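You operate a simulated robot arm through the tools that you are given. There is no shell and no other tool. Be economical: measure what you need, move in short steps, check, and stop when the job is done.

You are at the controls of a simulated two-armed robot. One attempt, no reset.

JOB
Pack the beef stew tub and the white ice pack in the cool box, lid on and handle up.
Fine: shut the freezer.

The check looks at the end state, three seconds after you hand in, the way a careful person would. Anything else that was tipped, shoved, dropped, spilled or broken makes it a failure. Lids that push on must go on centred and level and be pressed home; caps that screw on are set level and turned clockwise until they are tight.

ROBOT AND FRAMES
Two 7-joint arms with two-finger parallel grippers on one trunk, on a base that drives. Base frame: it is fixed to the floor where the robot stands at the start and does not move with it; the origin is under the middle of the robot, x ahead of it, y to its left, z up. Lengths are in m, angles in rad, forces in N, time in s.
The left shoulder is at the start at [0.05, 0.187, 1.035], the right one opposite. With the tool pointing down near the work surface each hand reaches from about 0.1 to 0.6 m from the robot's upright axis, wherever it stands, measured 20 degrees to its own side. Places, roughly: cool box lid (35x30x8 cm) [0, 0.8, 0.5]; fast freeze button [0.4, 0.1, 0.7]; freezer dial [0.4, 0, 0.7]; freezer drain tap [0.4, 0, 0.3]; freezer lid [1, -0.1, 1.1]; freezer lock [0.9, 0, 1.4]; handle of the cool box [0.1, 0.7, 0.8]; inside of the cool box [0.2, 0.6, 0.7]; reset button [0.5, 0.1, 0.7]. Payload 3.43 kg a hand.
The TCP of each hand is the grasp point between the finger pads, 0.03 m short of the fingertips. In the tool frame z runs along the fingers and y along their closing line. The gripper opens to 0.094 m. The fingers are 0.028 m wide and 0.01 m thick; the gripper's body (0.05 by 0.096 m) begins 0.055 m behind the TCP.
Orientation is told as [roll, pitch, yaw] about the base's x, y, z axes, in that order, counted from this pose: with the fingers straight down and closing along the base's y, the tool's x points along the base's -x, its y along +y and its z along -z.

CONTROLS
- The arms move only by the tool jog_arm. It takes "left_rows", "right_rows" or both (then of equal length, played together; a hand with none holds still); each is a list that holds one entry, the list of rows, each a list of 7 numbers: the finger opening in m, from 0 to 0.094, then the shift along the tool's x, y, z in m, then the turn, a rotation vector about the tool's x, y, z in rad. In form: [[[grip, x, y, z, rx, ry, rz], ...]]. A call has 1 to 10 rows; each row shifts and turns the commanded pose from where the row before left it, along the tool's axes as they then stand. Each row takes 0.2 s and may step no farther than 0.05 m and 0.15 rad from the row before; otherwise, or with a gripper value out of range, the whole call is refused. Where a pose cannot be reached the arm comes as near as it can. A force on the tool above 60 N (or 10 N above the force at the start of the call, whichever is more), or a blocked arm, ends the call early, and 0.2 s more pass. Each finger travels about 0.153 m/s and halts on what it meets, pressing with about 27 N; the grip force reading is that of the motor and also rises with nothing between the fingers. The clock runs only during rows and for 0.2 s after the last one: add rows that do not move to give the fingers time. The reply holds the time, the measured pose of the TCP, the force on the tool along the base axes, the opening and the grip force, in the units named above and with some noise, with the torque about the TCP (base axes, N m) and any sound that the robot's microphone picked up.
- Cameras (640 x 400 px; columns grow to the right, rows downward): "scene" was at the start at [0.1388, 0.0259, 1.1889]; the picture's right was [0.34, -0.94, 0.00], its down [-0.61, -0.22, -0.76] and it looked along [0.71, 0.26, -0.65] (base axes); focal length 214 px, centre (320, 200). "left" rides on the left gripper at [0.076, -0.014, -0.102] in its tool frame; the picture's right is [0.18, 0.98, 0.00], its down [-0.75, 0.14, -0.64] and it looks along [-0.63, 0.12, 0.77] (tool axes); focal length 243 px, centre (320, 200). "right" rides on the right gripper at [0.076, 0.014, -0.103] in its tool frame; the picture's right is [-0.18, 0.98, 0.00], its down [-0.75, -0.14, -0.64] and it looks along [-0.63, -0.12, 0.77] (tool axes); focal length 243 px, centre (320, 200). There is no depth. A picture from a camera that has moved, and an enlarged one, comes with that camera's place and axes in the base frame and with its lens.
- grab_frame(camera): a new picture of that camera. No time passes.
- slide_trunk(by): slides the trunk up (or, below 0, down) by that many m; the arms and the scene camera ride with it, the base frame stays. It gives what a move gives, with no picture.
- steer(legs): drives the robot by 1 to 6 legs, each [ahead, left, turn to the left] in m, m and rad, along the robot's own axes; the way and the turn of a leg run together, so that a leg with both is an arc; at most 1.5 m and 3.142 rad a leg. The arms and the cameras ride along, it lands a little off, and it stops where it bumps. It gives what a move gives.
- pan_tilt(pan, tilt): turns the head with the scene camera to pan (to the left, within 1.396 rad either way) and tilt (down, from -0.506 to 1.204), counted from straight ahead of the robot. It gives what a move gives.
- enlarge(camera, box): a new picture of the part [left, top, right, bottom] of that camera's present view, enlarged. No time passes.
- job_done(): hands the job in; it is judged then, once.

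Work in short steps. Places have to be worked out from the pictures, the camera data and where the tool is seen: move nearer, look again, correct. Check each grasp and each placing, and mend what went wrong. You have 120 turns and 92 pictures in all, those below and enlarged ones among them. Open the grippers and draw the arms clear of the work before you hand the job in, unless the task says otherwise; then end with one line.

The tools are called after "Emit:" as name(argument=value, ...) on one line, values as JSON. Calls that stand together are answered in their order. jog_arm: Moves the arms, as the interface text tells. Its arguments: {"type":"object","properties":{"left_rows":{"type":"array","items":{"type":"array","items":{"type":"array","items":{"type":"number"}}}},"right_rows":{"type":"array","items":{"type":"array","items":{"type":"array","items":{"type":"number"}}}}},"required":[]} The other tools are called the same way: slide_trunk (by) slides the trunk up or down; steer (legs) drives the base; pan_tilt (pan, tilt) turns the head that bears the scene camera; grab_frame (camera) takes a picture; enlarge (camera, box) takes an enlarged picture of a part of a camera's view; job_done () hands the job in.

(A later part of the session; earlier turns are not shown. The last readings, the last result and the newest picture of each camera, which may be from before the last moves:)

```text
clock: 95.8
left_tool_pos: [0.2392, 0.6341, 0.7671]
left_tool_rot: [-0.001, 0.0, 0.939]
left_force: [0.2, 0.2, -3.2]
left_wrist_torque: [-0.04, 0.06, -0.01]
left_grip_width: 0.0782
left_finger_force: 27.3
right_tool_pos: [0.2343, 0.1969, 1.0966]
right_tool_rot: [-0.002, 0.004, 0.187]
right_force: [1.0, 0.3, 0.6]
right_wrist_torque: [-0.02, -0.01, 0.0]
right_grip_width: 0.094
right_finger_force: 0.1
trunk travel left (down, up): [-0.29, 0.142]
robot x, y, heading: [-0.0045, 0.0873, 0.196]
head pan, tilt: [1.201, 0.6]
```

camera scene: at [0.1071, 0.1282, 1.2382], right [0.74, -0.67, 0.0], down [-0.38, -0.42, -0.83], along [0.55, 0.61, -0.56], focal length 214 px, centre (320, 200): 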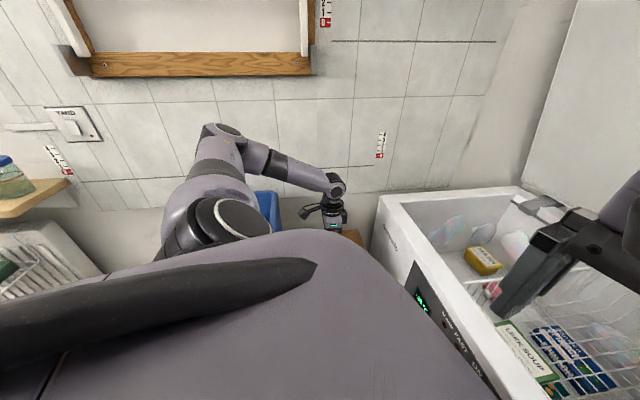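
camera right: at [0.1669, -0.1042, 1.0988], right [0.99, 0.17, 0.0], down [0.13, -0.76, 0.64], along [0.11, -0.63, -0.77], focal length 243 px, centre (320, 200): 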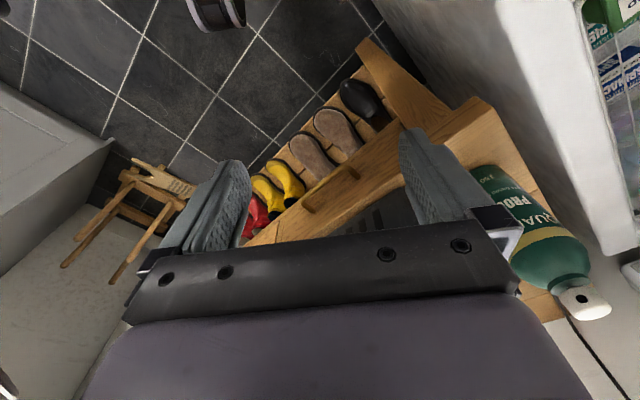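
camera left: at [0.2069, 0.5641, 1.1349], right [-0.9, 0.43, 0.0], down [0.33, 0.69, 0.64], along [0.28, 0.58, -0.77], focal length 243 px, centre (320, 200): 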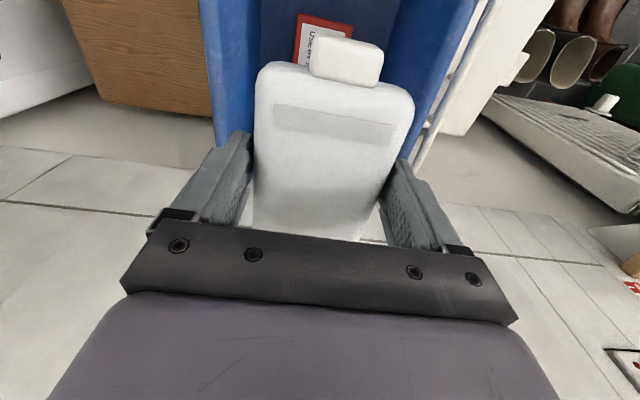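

Emit:
jog_arm(left_rows=[[[0.04, 0, 0, 0.004, 0, 0, 0], [0.04, 0, 0, 0.003, 0, 0, 0], [0.04, 0, 0, 0, 0, 0, 0]]])

```text
clock: 96.6
left_tool_pos: [0.2413, 0.6342, 0.7619]
left_tool_rot: [-0.003, -0.003, 0.938]
left_force: [-3.7, 1.0, 13.7]
left_wrist_torque: [-0.44, -0.28, -0.02]
left_grip_width: 0.078
left_finger_force: 27.1
right_tool_pos: [0.2337, 0.1967, 1.097]
right_tool_rot: [0.0, 0.001, 0.189]
right_force: [-0.1, -0.2, 0.8]
right_wrist_torque: [-0.01, 0.0, -0.02]
right_grip_width: 0.0941
right_finger_force: 0.0
trunk travel left (down, up): [-0.29, 0.142]
robot x, y, heading: [-0.0085, 0.0886, 0.195]
head pan, tilt: [1.201, 0.6]
```

Contact at TCP z≈0.762 (13.7 N). I ease up 2 mm, open, and rise straight up.

Emit:
jog_arm(left_rows=[[[0.04, 0, 0, -0.002, 0, 0, 0], [0.094, 0, 0, 0, 0, 0, 0], [0.094, 0, 0, 0, 0, 0, 0], [0.094, 0, 0, -0.02, 0, 0, 0], [0.094, 0, 0, -0.05, 0, 0, 0], [0.094, 0, 0, -0.05, 0, 0, 0], [0.094, 0, 0, -0.05, 0, 0, 0], [0.094, 0, 0, -0.05, 0, 0, 0], [0.094, 0, 0, -0.04, 0, 0, 0]]])

Emit:
grab_frame(camera="left")

```text
clock: 98.6
left_tool_pos: [0.2426, 0.6332, 1.0227]
left_tool_rot: [0.0, 0.002, 0.938]
left_force: [1.3, 0.2, -0.1]
left_wrist_torque: [-0.02, -0.02, -0.03]
left_grip_width: 0.0939
left_finger_force: 0.0
right_tool_pos: [0.235, 0.1969, 1.0958]
right_tool_rot: [0.003, 0.001, 0.188]
right_force: [0.5, -0.1, -0.1]
right_wrist_torque: [-0.02, 0.0, 0.01]
right_grip_width: 0.0939
right_finger_force: 0.2
trunk travel left (down, up): [-0.29, 0.142]
robot x, y, heading: [-0.0094, 0.0874, 0.195]
head pan, tilt: [1.201, 0.6]
```

```text
38 pictures are left
camera left: at [0.2092, 0.5633, 1.1245], right [-0.9, 0.43, 0.0], down [0.33, 0.69, 0.64], along [0.28, 0.58, -0.77], focal length 243 px, centre (320, 200)
```

left: 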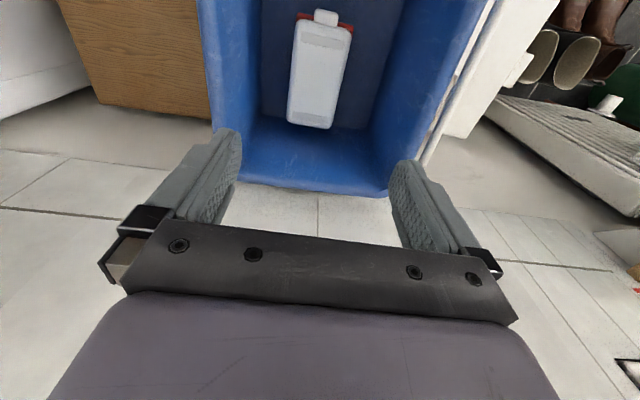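

Tub and white pack are both in the box. Next the lid: I retract the hand and drive west facing the wall to see the lid on the pedal bin.

Emit:
jog_arm(left_rows=[[[0.094, 0.04, 0, -0.02, 0, 0, 0], [0.094, 0.045, 0, -0.02, 0, 0, 0], [0.094, 0.045, 0, 0, 0, 0, 0], [0.094, 0.045, 0, 0, 0, 0, 0], [0.094, 0.045, 0, 0, 0, 0, 0.0], [0.094, 0, 0, 0, 0, 0, 0]]])

Emit:
steer(legs=[[0, 0, 0.74], [-0.03, 0.3, 0]])

Emit:
pan_tilt(pan=0.0, tilt=0.8)

Emit:
grab_frame(camera="scene")

Emit:
grab_frame(camera="left")

```text
clock: 100.0
left_tool_pos: [0.1097, 0.4563, 1.0634]
left_tool_rot: [-0.001, 0.002, 0.939]
left_force: [-1.0, -0.4, -0.2]
left_wrist_torque: [0.03, 0.0, 0.01]
left_grip_width: 0.0942
left_finger_force: 0.0
right_tool_pos: [0.2351, 0.1971, 1.0981]
right_tool_rot: [0.002, 0.003, 0.187]
right_force: [-0.1, -0.6, 0.2]
right_wrist_torque: [0.0, 0.04, 0.0]
right_grip_width: 0.094
right_finger_force: 0.1
trunk travel left (down, up): [-0.29, 0.142]
robot x, y, heading: [-0.0104, 0.091, 0.196]
head pan, tilt: [1.201, 0.6]
```

```text
clock: 104.0
left_tool_pos: [-0.4297, 0.5845, 1.0639]
left_tool_rot: [0.0, 0.001, 1.691]
left_force: [0.4, 0.5, 0.3]
left_wrist_torque: [0.0, -0.02, -0.01]
left_grip_width: 0.094
left_finger_force: 0.1
right_tool_pos: [-0.1617, 0.4803, 1.0969]
right_tool_rot: [0.001, 0.001, 0.939]
right_force: [0.6, 0.3, -0.1]
right_wrist_torque: [-0.02, -0.01, -0.02]
right_grip_width: 0.0941
right_finger_force: 0.1
trunk travel left (down, up): [-0.29, 0.142]
robot x, y, heading: [-0.2633, 0.2365, 0.946]
head pan, tilt: [1.201, 0.6]
```

```text
clock: 105.4
left_tool_pos: [-0.4286, 0.5836, 1.0635]
left_tool_rot: [0.0, -0.001, 1.691]
left_force: [0.0, 0.1, -0.1]
left_wrist_torque: [0.02, 0.01, 0.0]
left_grip_width: 0.094
left_finger_force: 0.0
right_tool_pos: [-0.161, 0.4803, 1.0962]
right_tool_rot: [0.0, 0.002, 0.937]
right_force: [0.2, 0.6, 0.2]
right_wrist_torque: [0.05, 0.01, 0.02]
right_grip_width: 0.0941
right_finger_force: 0.0
trunk travel left (down, up): [-0.29, 0.142]
robot x, y, heading: [-0.2618, 0.2354, 0.947]
head pan, tilt: [0.0, 0.799]
```

```text
37 pictures are left
camera scene: at [-0.1807, 0.3442, 1.2214], right [0.81, -0.58, 0.0], down [-0.42, -0.58, -0.7], along [0.41, 0.57, -0.72], focal length 214 px, centre (320, 200)
```

scene: 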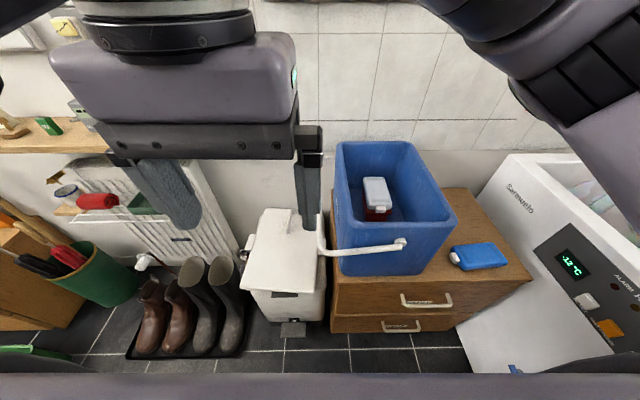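

```text
36 pictures are left
camera left: at [-0.405, 0.5094, 1.1655], right [-0.95, -0.3, 0.0], down [-0.23, 0.73, 0.64], along [-0.19, 0.61, -0.77], focal length 243 px, centre (320, 200)
```

left: 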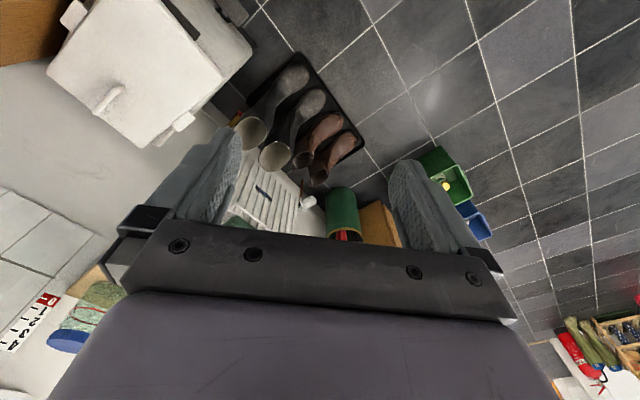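

I enlarge both views of the lid to see its grip.

Emit:
enlarge(camera="left", box=[0, 0, 260, 160])

Emit:
enlarge(camera="scene", box=[220, 180, 460, 330])

```text
2.46 times, centred on (130, 80) of left
camera zoom: at [-0.405, 0.5094, 1.1655], right [-0.95, -0.3, 0.0], down [-0.23, 0.73, 0.64], along [-0.19, 0.61, -0.77], focal length 597 px, centre (788, 495)
```

zoom: 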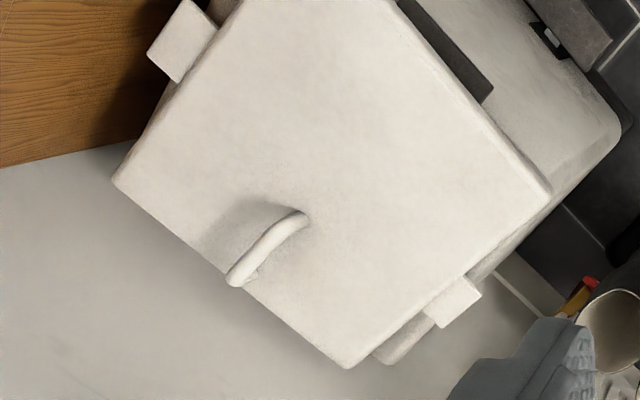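

```text
2.67 times, centred on (340, 255) of scene
camera zoom: at [-0.1807, 0.3442, 1.2214], right [0.81, -0.58, 0.0], down [-0.42, -0.58, -0.7], along [0.41, 0.57, -0.72], focal length 572 px, centre (267, 53)
```

zoom: 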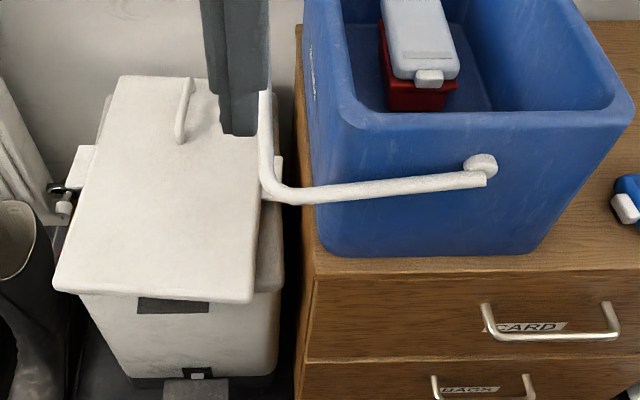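

The lid (≈0.23 × 0.33 m) lies aligned with the box on the bin, centre ≈ (−0.03, 0.77), with a strap handle running N–S around (0.03, 0.845, 0.56). I turn the base to heading ≈ 0 so the left shoulder comes near it.

Emit:
steer(legs=[[0, 0, -0.947]])

Emit:
jog_arm(left_rows=[[[0.094, 0, 0, 0, 0, 0, -0.05], [0.094, 0, 0, 0, 0, 0, -0.148], [0.094, 0, 0, 0, 0, 0, 0], [0.094, 0, 0, 0, 0, 0, 0]]])

```text
clock: 108.2
left_tool_pos: [-0.0818, 0.5745, 1.0633]
left_tool_rot: [-0.002, 0.0, 0.758]
left_force: [1.0, 0.4, -0.1]
left_wrist_torque: [-0.01, -0.01, 0.0]
left_grip_width: 0.094
left_finger_force: 0.1
right_tool_pos: [-0.0043, 0.3004, 1.0961]
right_tool_rot: [0.0, 0.001, 0.01]
right_force: [0.1, 0.5, 0.1]
right_wrist_torque: [-0.03, -0.02, -0.01]
right_grip_width: 0.0939
right_finger_force: 0.2
trunk travel left (down, up): [-0.29, 0.142]
robot x, y, heading: [-0.2623, 0.2346, 0.013]
head pan, tilt: [0.0, 0.799]
```

```text
clock: 109.2
left_tool_pos: [-0.0812, 0.5755, 1.0644]
left_tool_rot: [-0.002, 0.0, 0.956]
left_force: [-0.4, -0.5, -0.1]
left_wrist_torque: [-0.01, 0.02, 0.02]
left_grip_width: 0.0939
left_finger_force: 0.1
right_tool_pos: [-0.004, 0.3005, 1.0966]
right_tool_rot: [0.0, 0.001, 0.009]
right_force: [-0.1, -0.2, 0.5]
right_wrist_torque: [-0.03, -0.04, 0.02]
right_grip_width: 0.094
right_finger_force: 0.1
trunk travel left (down, up): [-0.29, 0.142]
robot x, y, heading: [-0.261, 0.2354, 0.018]
head pan, tilt: [0.0, 0.799]
```

Emit:
jog_arm(left_rows=[[[0.094, -0.038, 0.014, 0, 0, 0, 0.015], [0.094, -0.038, 0.014, 0, 0, 0, 0], [0.094, -0.038, 0.014, 0, 0, 0, 0], [0.094, -0.038, 0.014, 0, 0, 0, 0], [0.094, -0.038, 0.014, 0, 0, 0, 0], [0.094, 0, 0, 0.05, 0, 0, 0], [0.094, 0, 0, 0.05, 0, 0, 0], [0.094, 0, 0, 0.05, 0, 0, 0], [0.094, 0, 0, 0.05, 0, 0, 0], [0.094, 0, 0, 0, 0, 0, 0]]])

Emit:
grab_frame(camera="left")

```text
clock: 111.4
left_tool_pos: [-0.0274, 0.7691, 0.8631]
left_tool_rot: [0.0, -0.001, 0.94]
left_force: [-0.2, -0.2, -0.2]
left_wrist_torque: [-0.03, -0.02, 0.01]
left_grip_width: 0.0942
left_finger_force: 0.1
right_tool_pos: [-0.0037, 0.3006, 1.0971]
right_tool_rot: [0.0, 0.001, 0.009]
right_force: [-0.5, -0.1, 0.1]
right_wrist_torque: [0.0, 0.02, 0.01]
right_grip_width: 0.094
right_finger_force: 0.1
trunk travel left (down, up): [-0.29, 0.142]
robot x, y, heading: [-0.2592, 0.2337, 0.015]
head pan, tilt: [0.0, 0.799]
```

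```text
33 pictures are left
camera left: at [-0.0606, 0.6998, 0.9642], right [-0.9, 0.43, 0.0], down [0.33, 0.69, 0.64], along [0.28, 0.58, -0.77], focal length 243 px, centre (320, 200)
```

left: 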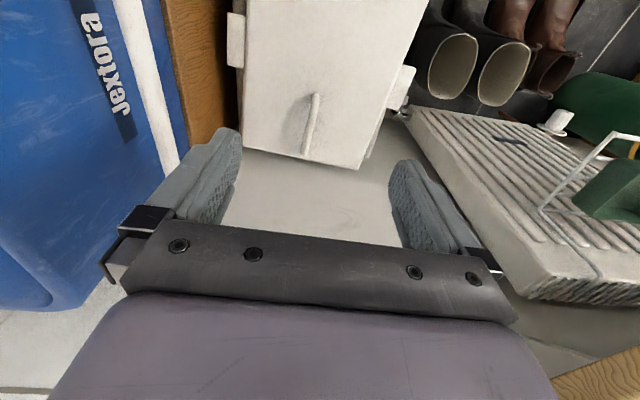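

The handle spans N 0.654–0.777 with lid top z≈0.52; the lid is 0.35 m long with its centre at N≈0.626, so I'll grip the handle's south part to stay near the balance point. I lower the trunk for reach and look.

Emit:
slide_trunk(by=-0.18)

Emit:
jog_arm(left_rows=[[[0.094, -0.035, -0.003, 0, 0, 0, 0], [0.094, -0.033, -0.003, 0, 0, 0, 0], [0.094, 0, 0, 0, 0, 0, 0]]])

Emit:
grab_frame(camera="left")

```text
clock: 113.4
left_tool_pos: [-0.0281, 0.7702, 0.6821]
left_tool_rot: [-0.001, 0.0, 0.94]
left_force: [0.5, -0.4, 0.1]
left_wrist_torque: [-0.01, -0.01, 0.03]
left_grip_width: 0.0942
left_finger_force: 0.1
right_tool_pos: [-0.0032, 0.3008, 0.9174]
right_tool_rot: [0.001, 0.002, 0.009]
right_force: [0.8, 0.4, 0.9]
right_wrist_torque: [-0.01, 0.0, -0.02]
right_grip_width: 0.0942
right_finger_force: 0.1
trunk travel left (down, up): [-0.11, 0.322]
robot x, y, heading: [-0.2637, 0.2334, 0.017]
head pan, tilt: [0.0, 0.799]
```

```text
clock: 114.2
left_tool_pos: [0.0185, 0.8206, 0.6825]
left_tool_rot: [0.0, 0.001, 0.939]
left_force: [-0.8, -0.1, 0.3]
left_wrist_torque: [-0.04, -0.03, -0.01]
left_grip_width: 0.0939
left_finger_force: 0.1
right_tool_pos: [-0.0053, 0.2997, 0.9174]
right_tool_rot: [0.0, 0.001, 0.009]
right_force: [0.0, 0.8, 0.0]
right_wrist_torque: [0.0, 0.01, -0.01]
right_grip_width: 0.0939
right_finger_force: 0.0
trunk travel left (down, up): [-0.11, 0.322]
robot x, y, heading: [-0.2603, 0.2341, 0.012]
head pan, tilt: [0.0, 0.799]
```

```text
32 pictures are left
camera left: at [-0.0148, 0.7505, 0.7841], right [-0.9, 0.43, 0.0], down [0.33, 0.69, 0.64], along [0.28, 0.58, -0.77], focal length 243 px, centre (320, 200)
```

left: 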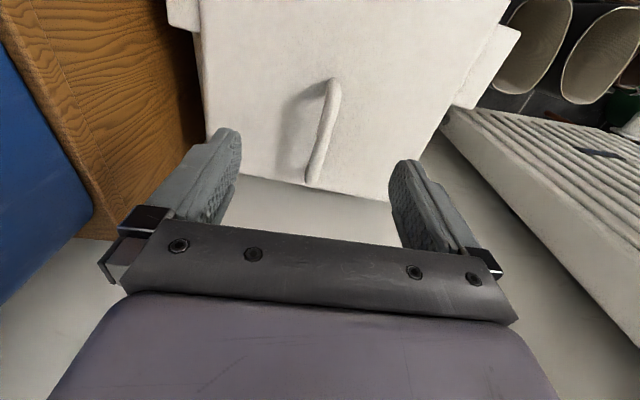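

The tool axis meets the handle close to its south end; it needs a 9 mm shift in +y. I descend to z≈0.57 and look.

Emit:
jog_arm(left_rows=[[[0.06, 0, 0.009, 0.03, 0, 0, 0], [0.06, 0, 0, 0.04, 0, 0, 0], [0.06, 0, 0, 0.03, 0, 0, 0], [0.06, 0, 0, 0.01, 0, 0, 0], [0.06, 0, 0, 0, 0, 0, 0]]])

Emit:
grab_frame(camera="left")

```text
clock: 115.4
left_tool_pos: [0.0108, 0.8266, 0.575]
left_tool_rot: [0.001, 0.001, 0.941]
left_force: [-0.6, -0.4, 0.1]
left_wrist_torque: [-0.01, -0.03, 0.0]
left_grip_width: 0.0602
left_finger_force: 0.1
right_tool_pos: [-0.0053, 0.3007, 0.9172]
right_tool_rot: [0.001, 0.004, 0.009]
right_force: [0.6, 0.0, 0.5]
right_wrist_torque: [0.0, 0.0, -0.02]
right_grip_width: 0.094
right_finger_force: 0.1
trunk travel left (down, up): [-0.11, 0.322]
robot x, y, heading: [-0.2658, 0.2343, 0.016]
head pan, tilt: [0.0, 0.799]
```

```text
31 pictures are left
camera left: at [-0.021, 0.756, 0.6765], right [-0.9, 0.43, 0.0], down [0.33, 0.69, 0.64], along [0.28, 0.58, -0.77], focal length 243 px, centre (320, 200)
```

left: 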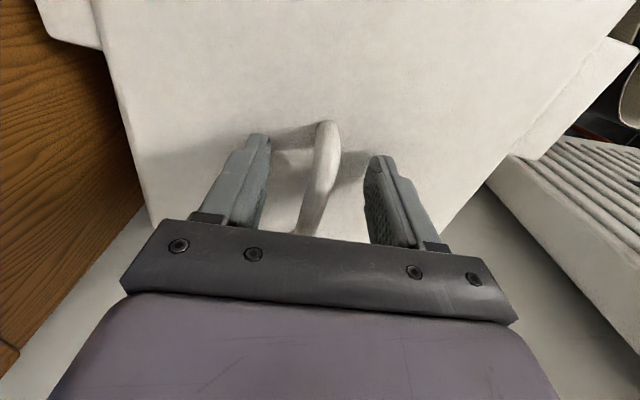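

The handle is between the fingers. I go down gently until the tips near the lid.

Emit:
jog_arm(left_rows=[[[0.06, 0, 0.0, 0.008, 0, 0, 0], [0.06, 0, 0, 0.006, 0, 0, 0], [0.06, 0, 0, 0.0, 0, 0, 0]]])

Emit:
enlarge(camera="left", box=[160, 80, 480, 280])

```text
clock: 116.2
left_tool_pos: [0.0107, 0.826, 0.5675]
left_tool_rot: [-0.001, -0.006, 0.941]
left_force: [-13.1, -12.2, 56.2]
left_wrist_torque: [-1.1, 0.68, -0.47]
left_grip_width: 0.0598
left_finger_force: 0.0
right_tool_pos: [-0.0068, 0.2965, 0.9187]
right_tool_rot: [0.005, -0.003, 0.009]
right_force: [-0.8, 0.7, 0.5]
right_wrist_torque: [0.02, 0.0, 0.01]
right_grip_width: 0.094
right_finger_force: 0.0
trunk travel left (down, up): [-0.11, 0.322]
robot x, y, heading: [-0.2638, 0.2347, 0.015]
head pan, tilt: [0.0, 0.799]
```

```text
2.00 times, centred on (320, 180) of left
camera zoom: at [-0.0218, 0.7549, 0.669], right [-0.9, 0.43, 0.0], down [0.33, 0.69, 0.65], along [0.28, 0.59, -0.76], focal length 485 px, centre (320, 240)
```

zoom: 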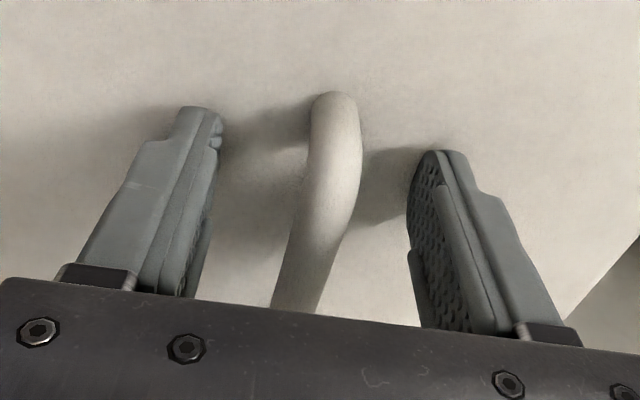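

The tips touch the lid (top z≈0.537). I lift 4 mm and close on the handle.

Emit:
jog_arm(left_rows=[[[0.06, 0, 0.0, -0.004, 0, 0.006, 0], [0.04, 0, 0, 0, 0, 0, 0], [0.02, 0, 0, 0.0, 0, 0, 0], [0.0, 0, 0, 0.0, 0, 0, 0], [0.0, 0, 0, 0.0, 0, 0, 0]]])

```text
clock: 117.4
left_tool_pos: [0.0126, 0.8281, 0.5677]
left_tool_rot: [-0.001, -0.005, 0.938]
left_force: [1.6, 2.9, 35.6]
left_wrist_torque: [0.41, 0.02, -0.75]
left_grip_width: 0.019
left_finger_force: 26.6
right_tool_pos: [-0.0059, 0.2977, 0.9177]
right_tool_rot: [0.003, -0.001, 0.007]
right_force: [-0.7, 0.2, 0.1]
right_wrist_torque: [-0.02, 0.02, 0.0]
right_grip_width: 0.094
right_finger_force: 0.0
trunk travel left (down, up): [-0.11, 0.322]
robot x, y, heading: [-0.2624, 0.2362, 0.016]
head pan, tilt: [0.0, 0.799]
```

Gripped (0.019 m). I lift a little and read the load.

Emit:
jog_arm(left_rows=[[[0.0, 0, 0.0, -0.01, 0, 0, 0], [0.0, 0, 0, -0.01, 0, 0, 0], [0.0, 0, 0, -0.01, 0, 0, 0], [0.0, 0, 0, -0.01, 0, 0, 0], [0.0, 0, 0, 0.0, 0, 0, 0]]])

Emit:
grab_frame(camera="left")

```text
clock: 118.6
left_tool_pos: [0.0092, 0.8263, 0.6037]
left_tool_rot: [0.0, 0.008, 0.941]
left_force: [-1.3, -0.1, -2.8]
left_wrist_torque: [0.19, -0.13, 0.0]
left_grip_width: 0.018
left_finger_force: 26.8
right_tool_pos: [-0.0048, 0.3002, 0.9166]
right_tool_rot: [0.001, 0.003, 0.008]
right_force: [-0.2, 0.0, -0.6]
right_wrist_torque: [0.02, -0.01, 0.01]
right_grip_width: 0.0943
right_finger_force: 0.2
trunk travel left (down, up): [-0.11, 0.322]
robot x, y, heading: [-0.2637, 0.2338, 0.017]
head pan, tilt: [0.0, 0.799]
```

```text
29 pictures are left
camera left: at [-0.023, 0.7569, 0.7057], right [-0.9, 0.43, 0.0], down [0.33, 0.7, 0.64], along [0.27, 0.57, -0.77], focal length 243 px, centre (320, 200)
```

left: 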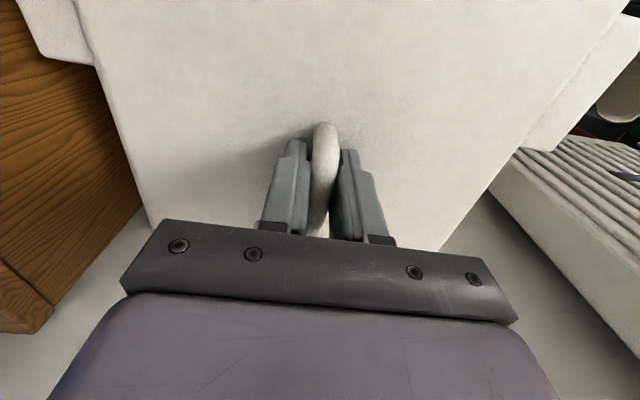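

The lid hangs almost level (≈3 N, 0.2 N·m). I lift it to ~0.70, shift 5 cm west to clear the folded bail, and look.

Emit:
jog_arm(left_rows=[[[0.0, 0, 0.0, -0.03, 0, 0, 0], [0.0, 0, 0, -0.03, 0, 0, 0], [0.0, 0, 0.01, -0.03, 0, 0, 0], [0.0, 0, 0.02, 0, 0, 0, 0], [0.0, 0, 0.02, 0.0, 0, 0, 0], [0.0, 0, 0.0, 0.0, 0, 0, 0]]])

Emit:
pan_tilt(pan=1.0, tilt=0.6)

Emit:
grab_frame(camera="scene")

```text
clock: 120.0
left_tool_pos: [-0.0295, 0.8588, 0.6914]
left_tool_rot: [-0.001, 0.008, 0.939]
left_force: [-0.9, 0.2, -4.0]
left_wrist_torque: [0.18, -0.13, 0.01]
left_grip_width: 0.018
left_finger_force: 26.4
right_tool_pos: [-0.005, 0.3003, 0.9168]
right_tool_rot: [0.0, 0.003, 0.009]
right_force: [-0.6, -0.1, -0.4]
right_wrist_torque: [0.02, 0.0, 0.02]
right_grip_width: 0.094
right_finger_force: 0.0
trunk travel left (down, up): [-0.11, 0.322]
robot x, y, heading: [-0.2619, 0.2334, 0.013]
head pan, tilt: [0.0, 0.799]
```

```text
clock: 121.3
left_tool_pos: [-0.0298, 0.8575, 0.6925]
left_tool_rot: [0.0, 0.006, 0.94]
left_force: [0.1, -0.3, -4.2]
left_wrist_torque: [0.17, -0.18, 0.02]
left_grip_width: 0.0182
left_finger_force: 26.9
right_tool_pos: [-0.0039, 0.3005, 0.9175]
right_tool_rot: [0.001, 0.003, 0.008]
right_force: [0.3, -0.1, -0.8]
right_wrist_torque: [-0.05, 0.02, 0.0]
right_grip_width: 0.0941
right_finger_force: 0.1
trunk travel left (down, up): [-0.11, 0.322]
robot x, y, heading: [-0.2644, 0.2331, 0.015]
head pan, tilt: [1.0, 0.6]
```

```text
28 pictures are left
camera scene: at [-0.1567, 0.3076, 1.0582], right [0.85, -0.53, 0.0], down [-0.3, -0.48, -0.82], along [0.44, 0.7, -0.57], focal length 214 px, centre (320, 200)
```

scene: 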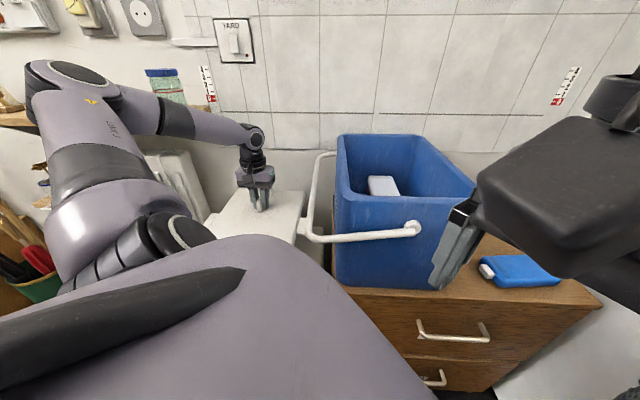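

The lid is held level and clear of the bail. I raise the trunk 0.30 m.

Emit:
slide_trunk(by=0.3)

Emit:
grab_frame(camera="scene")

```text
clock: 124.3
left_tool_pos: [-0.029, 0.8589, 0.9933]
left_tool_rot: [-0.001, 0.008, 0.941]
left_force: [0.2, -0.1, -4.3]
left_wrist_torque: [0.19, -0.13, 0.0]
left_grip_width: 0.0179
left_finger_force: 27.1
right_tool_pos: [-0.0039, 0.3011, 1.2174]
right_tool_rot: [0.001, 0.003, 0.009]
right_force: [-0.9, 0.9, -0.5]
right_wrist_torque: [-0.04, -0.01, 0.01]
right_grip_width: 0.0942
right_finger_force: 0.0
trunk travel left (down, up): [-0.41, 0.022]
robot x, y, heading: [-0.264, 0.2334, 0.011]
head pan, tilt: [1.0, 0.6]
```

```text
27 pictures are left
camera scene: at [-0.1567, 0.3078, 1.3581], right [0.85, -0.53, 0.0], down [-0.3, -0.48, -0.82], along [0.43, 0.7, -0.57], focal length 214 px, centre (320, 200)
```

scene: 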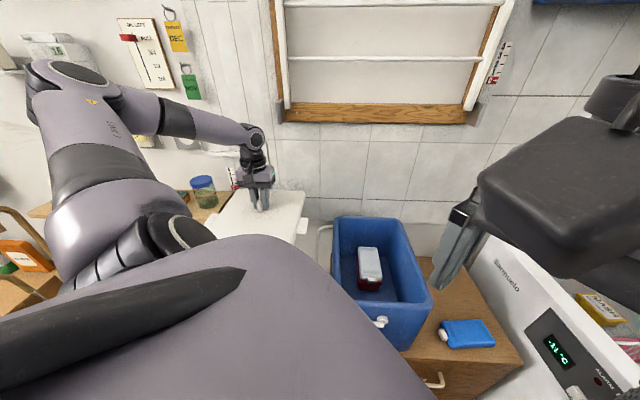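

Lid is high enough (bottom ≈0.92 > rim 0.862). I drive the base east by 0.35 m to bring it above the box.

Emit:
steer(legs=[[0.28, -0.21, 0]])

Emit:
grab_frame(camera="scene")

Emit:
grab_frame(camera="left")

```text
clock: 126.5
left_tool_pos: [0.2467, 0.6563, 0.9924]
left_tool_rot: [0.0, 0.006, 0.96]
left_force: [-0.2, -0.1, -4.5]
left_wrist_torque: [0.22, -0.14, 0.01]
left_grip_width: 0.018
left_finger_force: 27.0
right_tool_pos: [0.2803, 0.1003, 1.217]
right_tool_rot: [0.0, 0.001, 0.027]
right_force: [0.2, -0.8, -0.8]
right_wrist_torque: [0.02, -0.04, -0.01]
right_grip_width: 0.0941
right_finger_force: 0.0
trunk travel left (down, up): [-0.41, 0.022]
robot x, y, heading: [0.0248, 0.0288, 0.037]
head pan, tilt: [1.0, 0.6]
```

```text
26 pictures are left
camera scene: at [0.128, 0.1047, 1.3582], right [0.86, -0.51, 0.0], down [-0.29, -0.49, -0.82], along [0.42, 0.71, -0.57], focal length 214 px, centre (320, 200)
```

scene: 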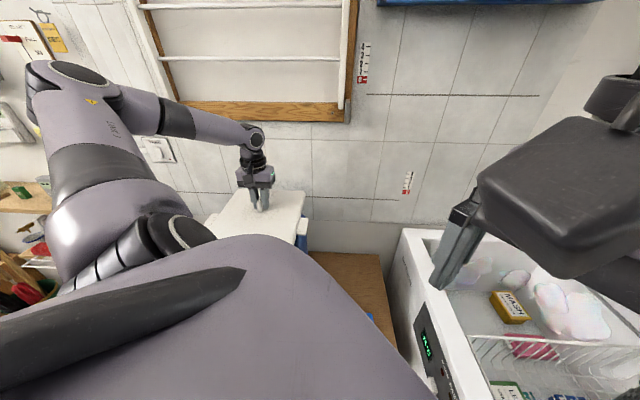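

```text
25 pictures are left
camera left: at [0.2145, 0.5872, 1.0947], right [-0.91, 0.41, 0.0], down [0.32, 0.7, 0.64], along [0.26, 0.58, -0.77], focal length 243 px, centre (320, 200)
```

left: 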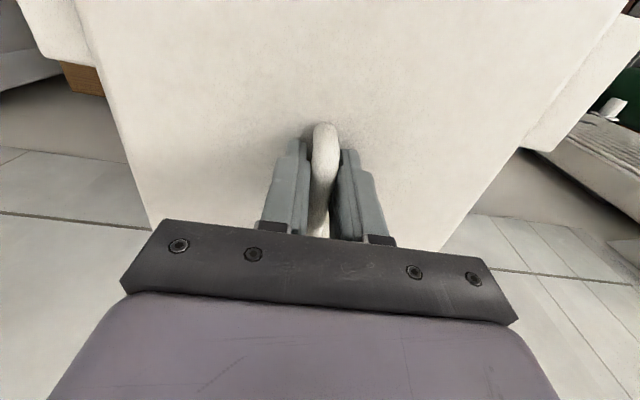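

The lid covers the box in the left view, so I use the right camera as an observer: move the right hand forward-left and turn it toward the box.

Emit:
jog_arm(right_rows=[[[0.094, 0, 0.03, 0.02, 0, 0, -0.13], [0.094, 0, 0.03, 0.02, 0, 0, -0.13], [0.094, 0, 0.03, 0.02, 0, 0, -0.13], [0.094, 0.0, 0.02, 0, 0, 0, -0.145], [0.094, 0, 0, 0, 0, 0, -0.145], [0.094, 0, 0, 0, 0, 0, -0.145], [0.094, 0, 0, 0, 0, 0, -0.145], [0.094, 0, 0, 0, 0, 0, -0.145], [0.094, 0, 0, 0, 0, 0, -0.145]]])

Emit:
grab_frame(camera="right")

```text
clock: 128.8
left_tool_pos: [0.2464, 0.6566, 0.9915]
left_tool_rot: [0.003, 0.009, 0.957]
left_force: [-0.8, 0.4, -4.7]
left_wrist_torque: [0.21, -0.09, -0.06]
left_grip_width: 0.0179
left_finger_force: 26.6
right_tool_pos: [0.2933, 0.1927, 1.1725]
right_tool_rot: [0.027, -0.034, 1.204]
right_force: [0.4, 0.0, 0.1]
right_wrist_torque: [0.02, -0.03, 0.03]
right_grip_width: 0.094
right_finger_force: 0.1
trunk travel left (down, up): [-0.41, 0.022]
robot x, y, heading: [0.0205, 0.0308, 0.037]
head pan, tilt: [1.0, 0.6]
stopped in row 9 (right hand): the arm was blocked; the commanded pose is now the measured one
```

```text
24 pictures are left
camera right: at [0.254, 0.1222, 1.2716], right [-0.85, 0.52, 0.03], down [0.41, 0.63, 0.66], along [0.33, 0.58, -0.75], focal length 243 px, centre (320, 200)
```

right: 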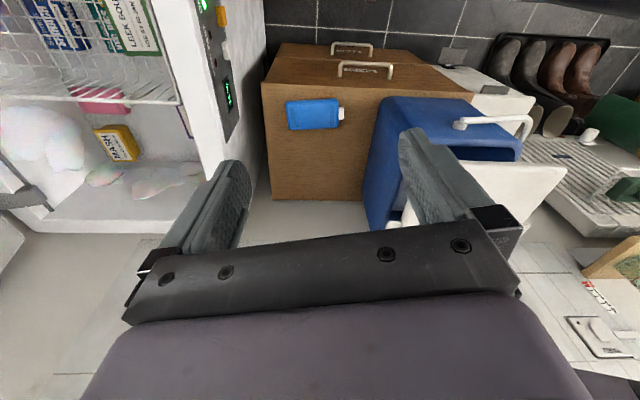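

The right view shows the box S face (N≈0.447) and lid S edge (N≈0.438). By these, the lid must go ~1 cm east and ~0.6 cm south, with a tiny turn. I do this, close the right gripper to unblock the view, and lower the trunk 3 cm.

Emit:
jog_arm(left_rows=[[[0.0, 0.006, -0.01, 0, 0, 0, -0.011], [0.0, 0, 0, 0, 0, 0, 0], [0.0, 0, 0, 0, 0, 0, 0]]], right_rows=[[[0.06, 0, 0, 0, 0, 0, 0], [0.02, 0, 0, 0, 0, 0, 0], [0.0, 0, 0, 0, 0, 0, 0]]])

Emit:
slide_trunk(by=-0.03)

Emit:
enlarge(camera="right", box=[330, 70, 610, 245])

```text
clock: 129.6
left_tool_pos: [0.2506, 0.6465, 0.9923]
left_tool_rot: [0.001, 0.009, 0.971]
left_force: [0.4, -0.2, -4.0]
left_wrist_torque: [0.18, -0.13, 0.01]
left_grip_width: 0.0179
left_finger_force: 27.4
right_tool_pos: [0.293, 0.1924, 1.172]
right_tool_rot: [0.025, -0.034, 1.205]
right_force: [0.0, -0.3, -1.1]
right_wrist_torque: [-0.01, -0.01, 0.03]
right_grip_width: 0.0001
right_finger_force: 27.7
trunk travel left (down, up): [-0.41, 0.022]
robot x, y, heading: [0.0204, 0.0314, 0.033]
head pan, tilt: [1.0, 0.6]
```

```text
clock: 130.3
left_tool_pos: [0.2484, 0.6466, 0.9636]
left_tool_rot: [0.0, 0.006, 0.97]
left_force: [0.1, 0.3, -3.9]
left_wrist_torque: [0.19, -0.15, -0.01]
left_grip_width: 0.0179
left_finger_force: 27.0
right_tool_pos: [0.2919, 0.192, 1.142]
right_tool_rot: [0.026, -0.034, 1.206]
right_force: [-0.4, 0.1, 0.1]
right_wrist_torque: [-0.06, 0.01, -0.01]
right_grip_width: 0.0003
right_finger_force: 26.6
trunk travel left (down, up): [-0.38, 0.052]
robot x, y, heading: [0.0236, 0.029, 0.037]
head pan, tilt: [1.0, 0.6]
```

```text
2.29 times, centred on (470, 158) of right
camera zoom: at [0.2534, 0.1223, 1.2418], right [-0.85, 0.52, 0.03], down [0.41, 0.63, 0.66], along [0.33, 0.58, -0.75], focal length 555 px, centre (-23, 297)
```

zoom: 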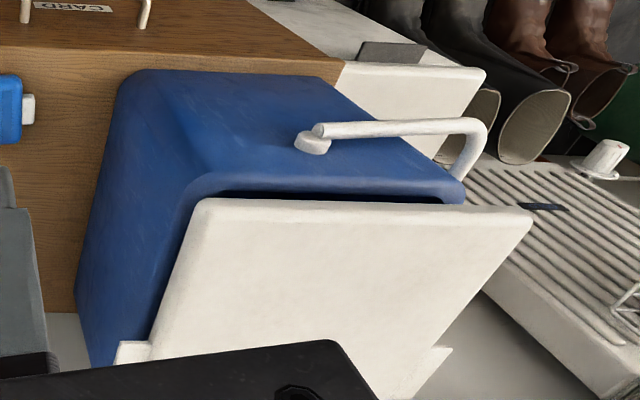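

The lid looks centred over the opening from this view (lid centre E≈−0.174 vs box −0.172, S overhang ~1 cm). I lower the trunk 2.5 cm and look again.

Emit:
slide_trunk(by=-0.025)

Emit:
enlarge(camera="right", box=[330, 70, 610, 245])

Emit:
enlarge(camera="scene", box=[180, 130, 400, 270])

```text
clock: 131.0
left_tool_pos: [0.2488, 0.6471, 0.9377]
left_tool_rot: [0.0, 0.008, 0.97]
left_force: [0.1, 0.5, -3.2]
left_wrist_torque: [0.21, -0.13, 0.04]
left_grip_width: 0.0181
left_finger_force: 26.6
right_tool_pos: [0.2915, 0.1913, 1.118]
right_tool_rot: [0.026, -0.035, 1.206]
right_force: [0.3, -0.2, 0.2]
right_wrist_torque: [0.01, -0.02, 0.04]
right_grip_width: 0.0
right_finger_force: 27.3
trunk travel left (down, up): [-0.355, 0.077]
robot x, y, heading: [0.0229, 0.031, 0.03]
head pan, tilt: [1.0, 0.6]
```

```text
2.29 times, centred on (470, 158) of right
camera zoom: at [0.2534, 0.1223, 1.2168], right [-0.85, 0.52, 0.03], down [0.41, 0.63, 0.66], along [0.33, 0.58, -0.75], focal length 555 px, centre (-23, 297)
```

zoom: 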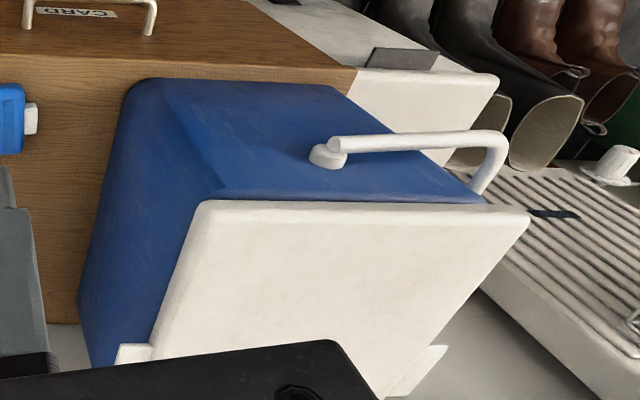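

```text
2.86 times, centred on (290, 200) of scene
camera zoom: at [0.1276, 0.1048, 1.3031], right [0.86, -0.51, 0.0], down [-0.29, -0.49, -0.82], along [0.42, 0.71, -0.57], focal length 613 px, centre (406, 200)
```

zoom: 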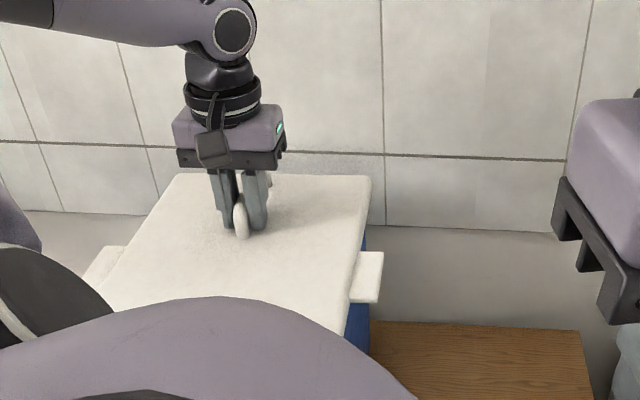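

Centred from both sides after allowing for parallax. I lower with the arm in small steps, watching the force.

Emit:
jog_arm(left_rows=[[[0.0, 0, 0, 0.006, 0, 0, 0], [0.0, 0, 0, 0.006, 0, 0, 0], [0.0, 0, 0, 0, 0, 0, 0]]])

```text
clock: 131.8
left_tool_pos: [0.2499, 0.6449, 0.9315]
left_tool_rot: [-0.003, -0.008, 0.972]
left_force: [0.2, 5.3, 37.8]
left_wrist_torque: [-0.97, 0.09, -0.1]
left_grip_width: 0.0182
left_finger_force: 27.0
right_tool_pos: [0.29, 0.1894, 1.1194]
right_tool_rot: [0.027, -0.041, 1.207]
right_force: [-0.8, 0.0, 0.4]
right_wrist_torque: [0.02, 0.0, 0.01]
right_grip_width: 0.0
right_finger_force: 27.3
trunk travel left (down, up): [-0.355, 0.077]
robot x, y, heading: [0.0219, 0.0293, 0.034]
head pan, tilt: [1.0, 0.6]
```

Contact (38 N). I look whether the lid is seated or resting on something.

Emit:
enlarge(camera="right", box=[400, 110, 580, 222])

Emit:
enlarge(camera="scene", box=[220, 170, 340, 250])

```text
3.56 times, centred on (490, 166) of right
camera zoom: at [0.2521, 0.1191, 1.2181], right [-0.85, 0.52, 0.03], down [0.41, 0.62, 0.67], along [0.33, 0.58, -0.74], focal length 863 px, centre (-284, 321)
```

zoom: 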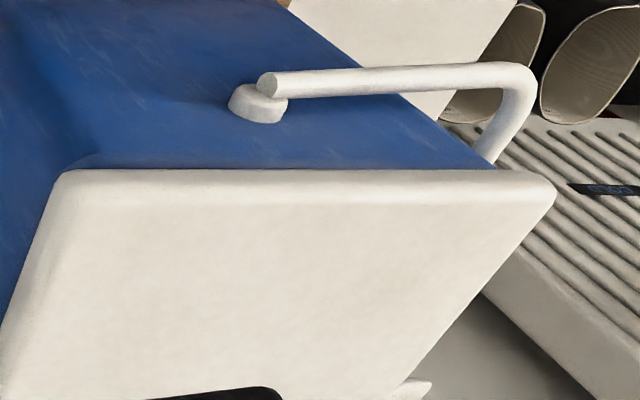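

```text
5.00 times, centred on (280, 210) of scene
camera zoom: at [0.1261, 0.1013, 1.3042], right [0.86, -0.51, 0.0], down [-0.29, -0.48, -0.83], along [0.42, 0.71, -0.56], focal length 1072 px, centre (520, 150)
```

zoom: 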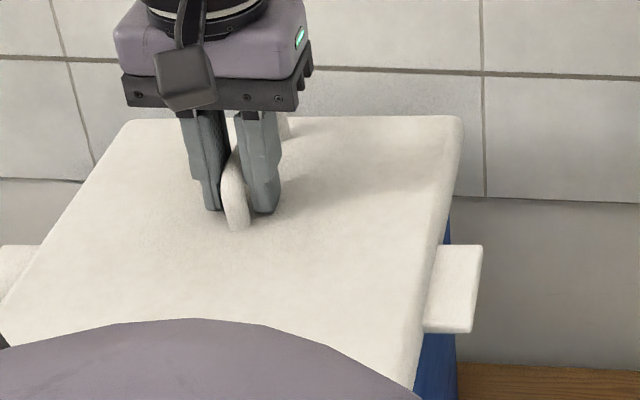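

The lid edges: E overhang ≈0–5 mm vs W ≈16–24 mm, N ≈17 mm vs S ≈8 mm. I lift 1 cm, shift 8 mm east and 4 mm south, and lower again.

Emit:
jog_arm(left_rows=[[[0.0, 0, 0, -0.012, 0, 0, 0], [0.0, 0.002, -0.004, 0, 0, 0, 0], [0.0, 0.002, -0.004, 0, 0, 0, 0], [0.0, 0, 0, 0, 0, 0, 0], [0.0, 0, 0, 0.006, 0, 0, 0], [0.0, 0, 0, 0.005, 0, 0, 0], [0.0, 0, 0, 0.0, 0, 0, 0]]])

```text
clock: 133.4
left_tool_pos: [0.254, 0.639, 0.9313]
left_tool_rot: [-0.002, -0.003, 0.973]
left_force: [-0.1, 8.9, 32.7]
left_wrist_torque: [-0.45, -0.05, -0.07]
left_grip_width: 0.0181
left_finger_force: 26.9
right_tool_pos: [0.2908, 0.1895, 1.1196]
right_tool_rot: [0.026, -0.038, 1.206]
right_force: [-0.6, -0.1, -0.5]
right_wrist_torque: [0.0, 0.02, -0.01]
right_grip_width: 0.0005
right_finger_force: 27.3
trunk travel left (down, up): [-0.355, 0.077]
robot x, y, heading: [0.0259, 0.0292, 0.035]
head pan, tilt: [1.0, 0.6]
```

Same contact height, with less torque. I press a little harder to see whether it seats.

Emit:
jog_arm(left_rows=[[[0.0, 0, 0, 0.004, 0, 0, 0], [0.0, 0, 0, 0.004, 0, 0, 0], [0.0, 0, 0, 0.0, 0, 0, 0]]])

Emit:
enlarge(camera="right", box=[380, 110, 580, 235])

```text
clock: 133.9
left_tool_pos: [0.2551, 0.6415, 0.9311]
left_tool_rot: [-0.005, -0.017, 0.973]
left_force: [-4.8, -3.5, 26.9]
left_wrist_torque: [-1.48, 0.5, -0.28]
left_grip_width: 0.0182
left_finger_force: 26.7
right_tool_pos: [0.2928, 0.1896, 1.1184]
right_tool_rot: [0.028, -0.038, 1.204]
right_force: [0.4, 0.2, 1.5]
right_wrist_torque: [-0.01, 0.02, -0.01]
right_grip_width: 0.0
right_finger_force: 26.6
trunk travel left (down, up): [-0.355, 0.077]
robot x, y, heading: [0.025, 0.0289, 0.034]
head pan, tilt: [1.0, 0.6]
stopped in row 2 (left hand): the force on the tool passed its limit (the readings are from after the stop); the commanded pose is now the measured one
```

```text
3.20 times, centred on (480, 172) of right
camera zoom: at [0.2528, 0.1192, 1.2173], right [-0.85, 0.52, 0.03], down [0.41, 0.62, 0.67], along [0.33, 0.58, -0.74], focal length 776 px, centre (-192, 288)
```

zoom: 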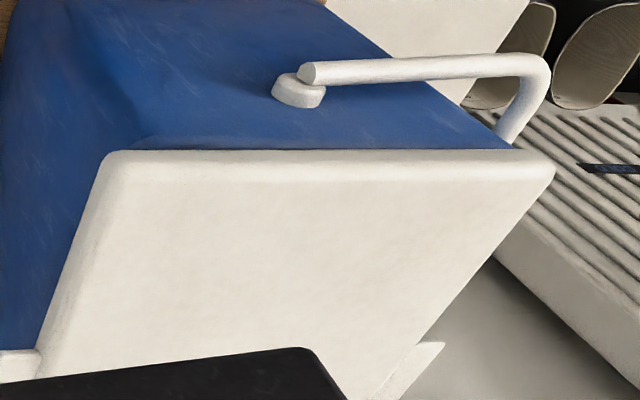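

The lid appears centred now. I unload, open the gripper, rise and retract to inspect how it sits.

Emit:
jog_arm(left_rows=[[[0.0, 0, 0, -0.001, 0, 0, 0], [0.03, 0, 0, -0.001, 0, 0, 0], [0.05, 0, 0, 0, 0, 0, 0], [0.06, 0, 0, -0.02, 0, 0, 0], [0.06, 0, 0, -0.05, 0, 0, 0], [0.06, 0, 0, -0.05, 0, 0, 0], [0.06, 0, 0, -0.03, 0, 0.017, 0.05], [0.06, 0.04, 0, 0.0, 0, 0, 0], [0.06, 0.04, 0, 0.0, 0, 0, 0], [0.06, 0, 0, 0, 0, 0, 0]]])

Emit:
grab_frame(camera="left")

Emit:
grab_frame(camera="scene")

```text
clock: 136.1
left_tool_pos: [0.2094, 0.5761, 1.0794]
left_tool_rot: [-0.001, 0.01, 0.924]
left_force: [0.2, -0.3, 0.6]
left_wrist_torque: [-0.01, 0.0, 0.02]
left_grip_width: 0.0602
left_finger_force: 0.0
right_tool_pos: [0.2927, 0.1923, 1.1183]
right_tool_rot: [0.028, -0.034, 1.204]
right_force: [0.0, -0.3, -0.3]
right_wrist_torque: [0.0, -0.01, -0.01]
right_grip_width: 0.0
right_finger_force: 27.2
trunk travel left (down, up): [-0.355, 0.077]
robot x, y, heading: [0.0227, 0.0332, 0.041]
head pan, tilt: [1.0, 0.6]
```

```text
17 pictures are left
camera left: at [0.176, 0.5077, 1.1822], right [-0.89, 0.45, 0.0], down [0.34, 0.69, 0.64], along [0.28, 0.57, -0.77], focal length 243 px, centre (320, 200)
```

left: 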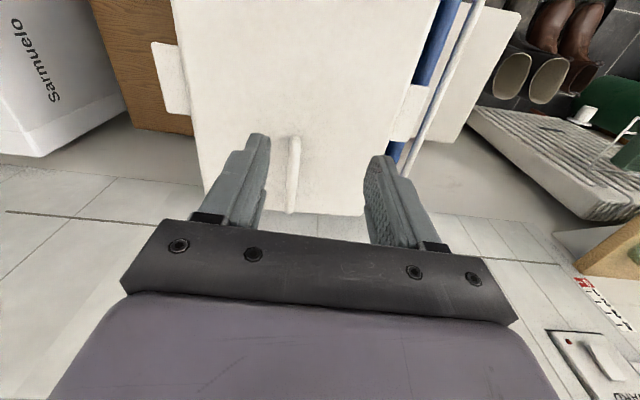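

```text
16 pictures are left
camera scene: at [0.1276, 0.1048, 1.3032], right [0.86, -0.51, 0.0], down [-0.29, -0.49, -0.82], along [0.42, 0.71, -0.57], focal length 214 px, centre (320, 200)
```

scene: 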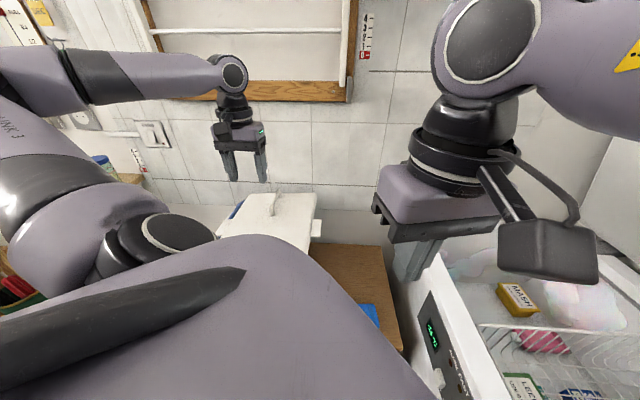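

Seen from above, blue rim shows along the west side: the lid (233×323 mm, same size as the box) lies ≈33 mm too far east and ≈12 mm too far south; yaw matches. I go back and regrasp the handle at the release pose.

Emit:
jog_arm(left_rows=[[[0.06, -0.04, 0, 0, 0, -0.01, -0.049], [0.06, -0.04, -0.001, 0.0, 0, 0, 0], [0.06, 0, 0, 0.05, 0, 0, 0], [0.06, 0, 0, 0.05, 0, 0, 0], [0.06, 0, 0, 0.035, 0, 0, 0], [0.06, 0, 0, 0.01, 0, 0, 0], [0.03, 0, 0, 0, 0, 0, 0], [0.0, 0, 0, 0, 0, 0, 0], [0.0, 0, 0, 0, 0, 0, 0]]])

```text
clock: 138.1
left_tool_pos: [0.254, 0.6409, 0.9341]
left_tool_rot: [-0.002, 0.001, 0.972]
left_force: [-0.2, 0.6, 0.0]
left_wrist_torque: [0.26, -0.1, 0.05]
left_grip_width: 0.0179
left_finger_force: 26.8
right_tool_pos: [0.2928, 0.192, 1.118]
right_tool_rot: [0.026, -0.035, 1.203]
right_force: [1.0, -0.6, 0.2]
right_wrist_torque: [-0.02, 0.01, 0.0]
right_grip_width: 0.0
right_finger_force: 26.6
trunk travel left (down, up): [-0.355, 0.077]
robot x, y, heading: [0.0239, 0.0306, 0.036]
head pan, tilt: [1.0, 0.6]
```

Handle regripped. I lift 3 cm, shift 33 mm west and 12 mm north, and lower until contact.

Emit:
jog_arm(left_rows=[[[0.0, 0, 0, -0.015, 0, 0, 0], [0.0, 0, 0, -0.015, 0, 0, 0], [0.0, -0.006, 0.017, 0, 0, 0, 0], [0.0, -0.006, 0.016, 0.0, 0, 0, 0], [0.0, 0, 0, 0, 0, 0, 0], [0.0, 0, 0, 0.012, 0, 0, 0], [0.0, 0, 0, 0.01, 0, 0, 0], [0.0, 0, 0, 0.006, 0, 0, 0], [0.0, 0, 0, 0.0, 0, 0, 0]]])

```text
clock: 140.1
left_tool_pos: [0.2331, 0.67, 0.9403]
left_tool_rot: [-0.002, -0.008, 0.974]
left_force: [0.1, 5.3, 17.6]
left_wrist_torque: [-0.44, 0.33, 0.09]
left_grip_width: 0.0178
left_finger_force: 27.1
right_tool_pos: [0.2921, 0.1911, 1.1176]
right_tool_rot: [0.026, -0.037, 1.206]
right_force: [0.1, 0.0, -0.5]
right_wrist_torque: [0.03, 0.0, 0.01]
right_grip_width: 0.0001
right_finger_force: 27.3
trunk travel left (down, up): [-0.355, 0.077]
robot x, y, heading: [0.0219, 0.0287, 0.038]
head pan, tilt: [1.0, 0.6]
```

Contact is a bit higher (0.940). I check from the right camera.

Emit:
enlarge(camera="right", box=[360, 100, 600, 250])

```text
2.67 times, centred on (480, 175) of right
camera zoom: at [0.2532, 0.1209, 1.2174], right [-0.85, 0.52, 0.03], down [0.41, 0.62, 0.67], along [0.33, 0.58, -0.75], focal length 647 px, centre (-107, 267)
```

zoom: 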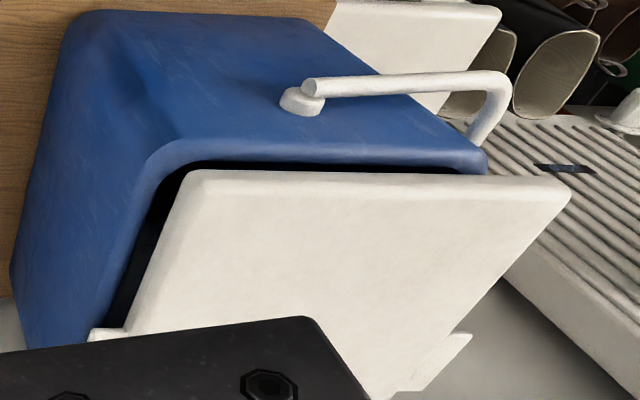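

Position now measures centred within a few mm (E −0.178/−0.175, N both ≈0.604), and the contact point is near the lid's middle, so it likely just needs pushing in. I press down moderately while holding it.

Emit:
jog_arm(left_rows=[[[0.0, 0.001, -0.002, 0.003, 0, 0, 0], [0.0, 0, 0, 0.003, 0, 0, 0], [0.0, 0, 0, 0.003, 0, 0, 0], [0.0, 0, 0, 0.0, 0, 0, 0]]])

```text
clock: 141.1
left_tool_pos: [0.2325, 0.6688, 0.9362]
left_tool_rot: [0.0, -0.017, 0.976]
left_force: [-6.0, 9.9, 53.1]
left_wrist_torque: [-0.89, 1.04, -0.58]
left_grip_width: 0.0179
left_finger_force: 27.0
right_tool_pos: [0.2891, 0.1881, 1.1202]
right_tool_rot: [0.027, -0.039, 1.206]
right_force: [-0.2, -0.2, 0.2]
right_wrist_torque: [-0.01, -0.01, 0.01]
right_grip_width: 0.0001
right_finger_force: 27.1
trunk travel left (down, up): [-0.355, 0.077]
robot x, y, heading: [0.0232, 0.0312, 0.036]
head pan, tilt: [1.0, 0.6]
```

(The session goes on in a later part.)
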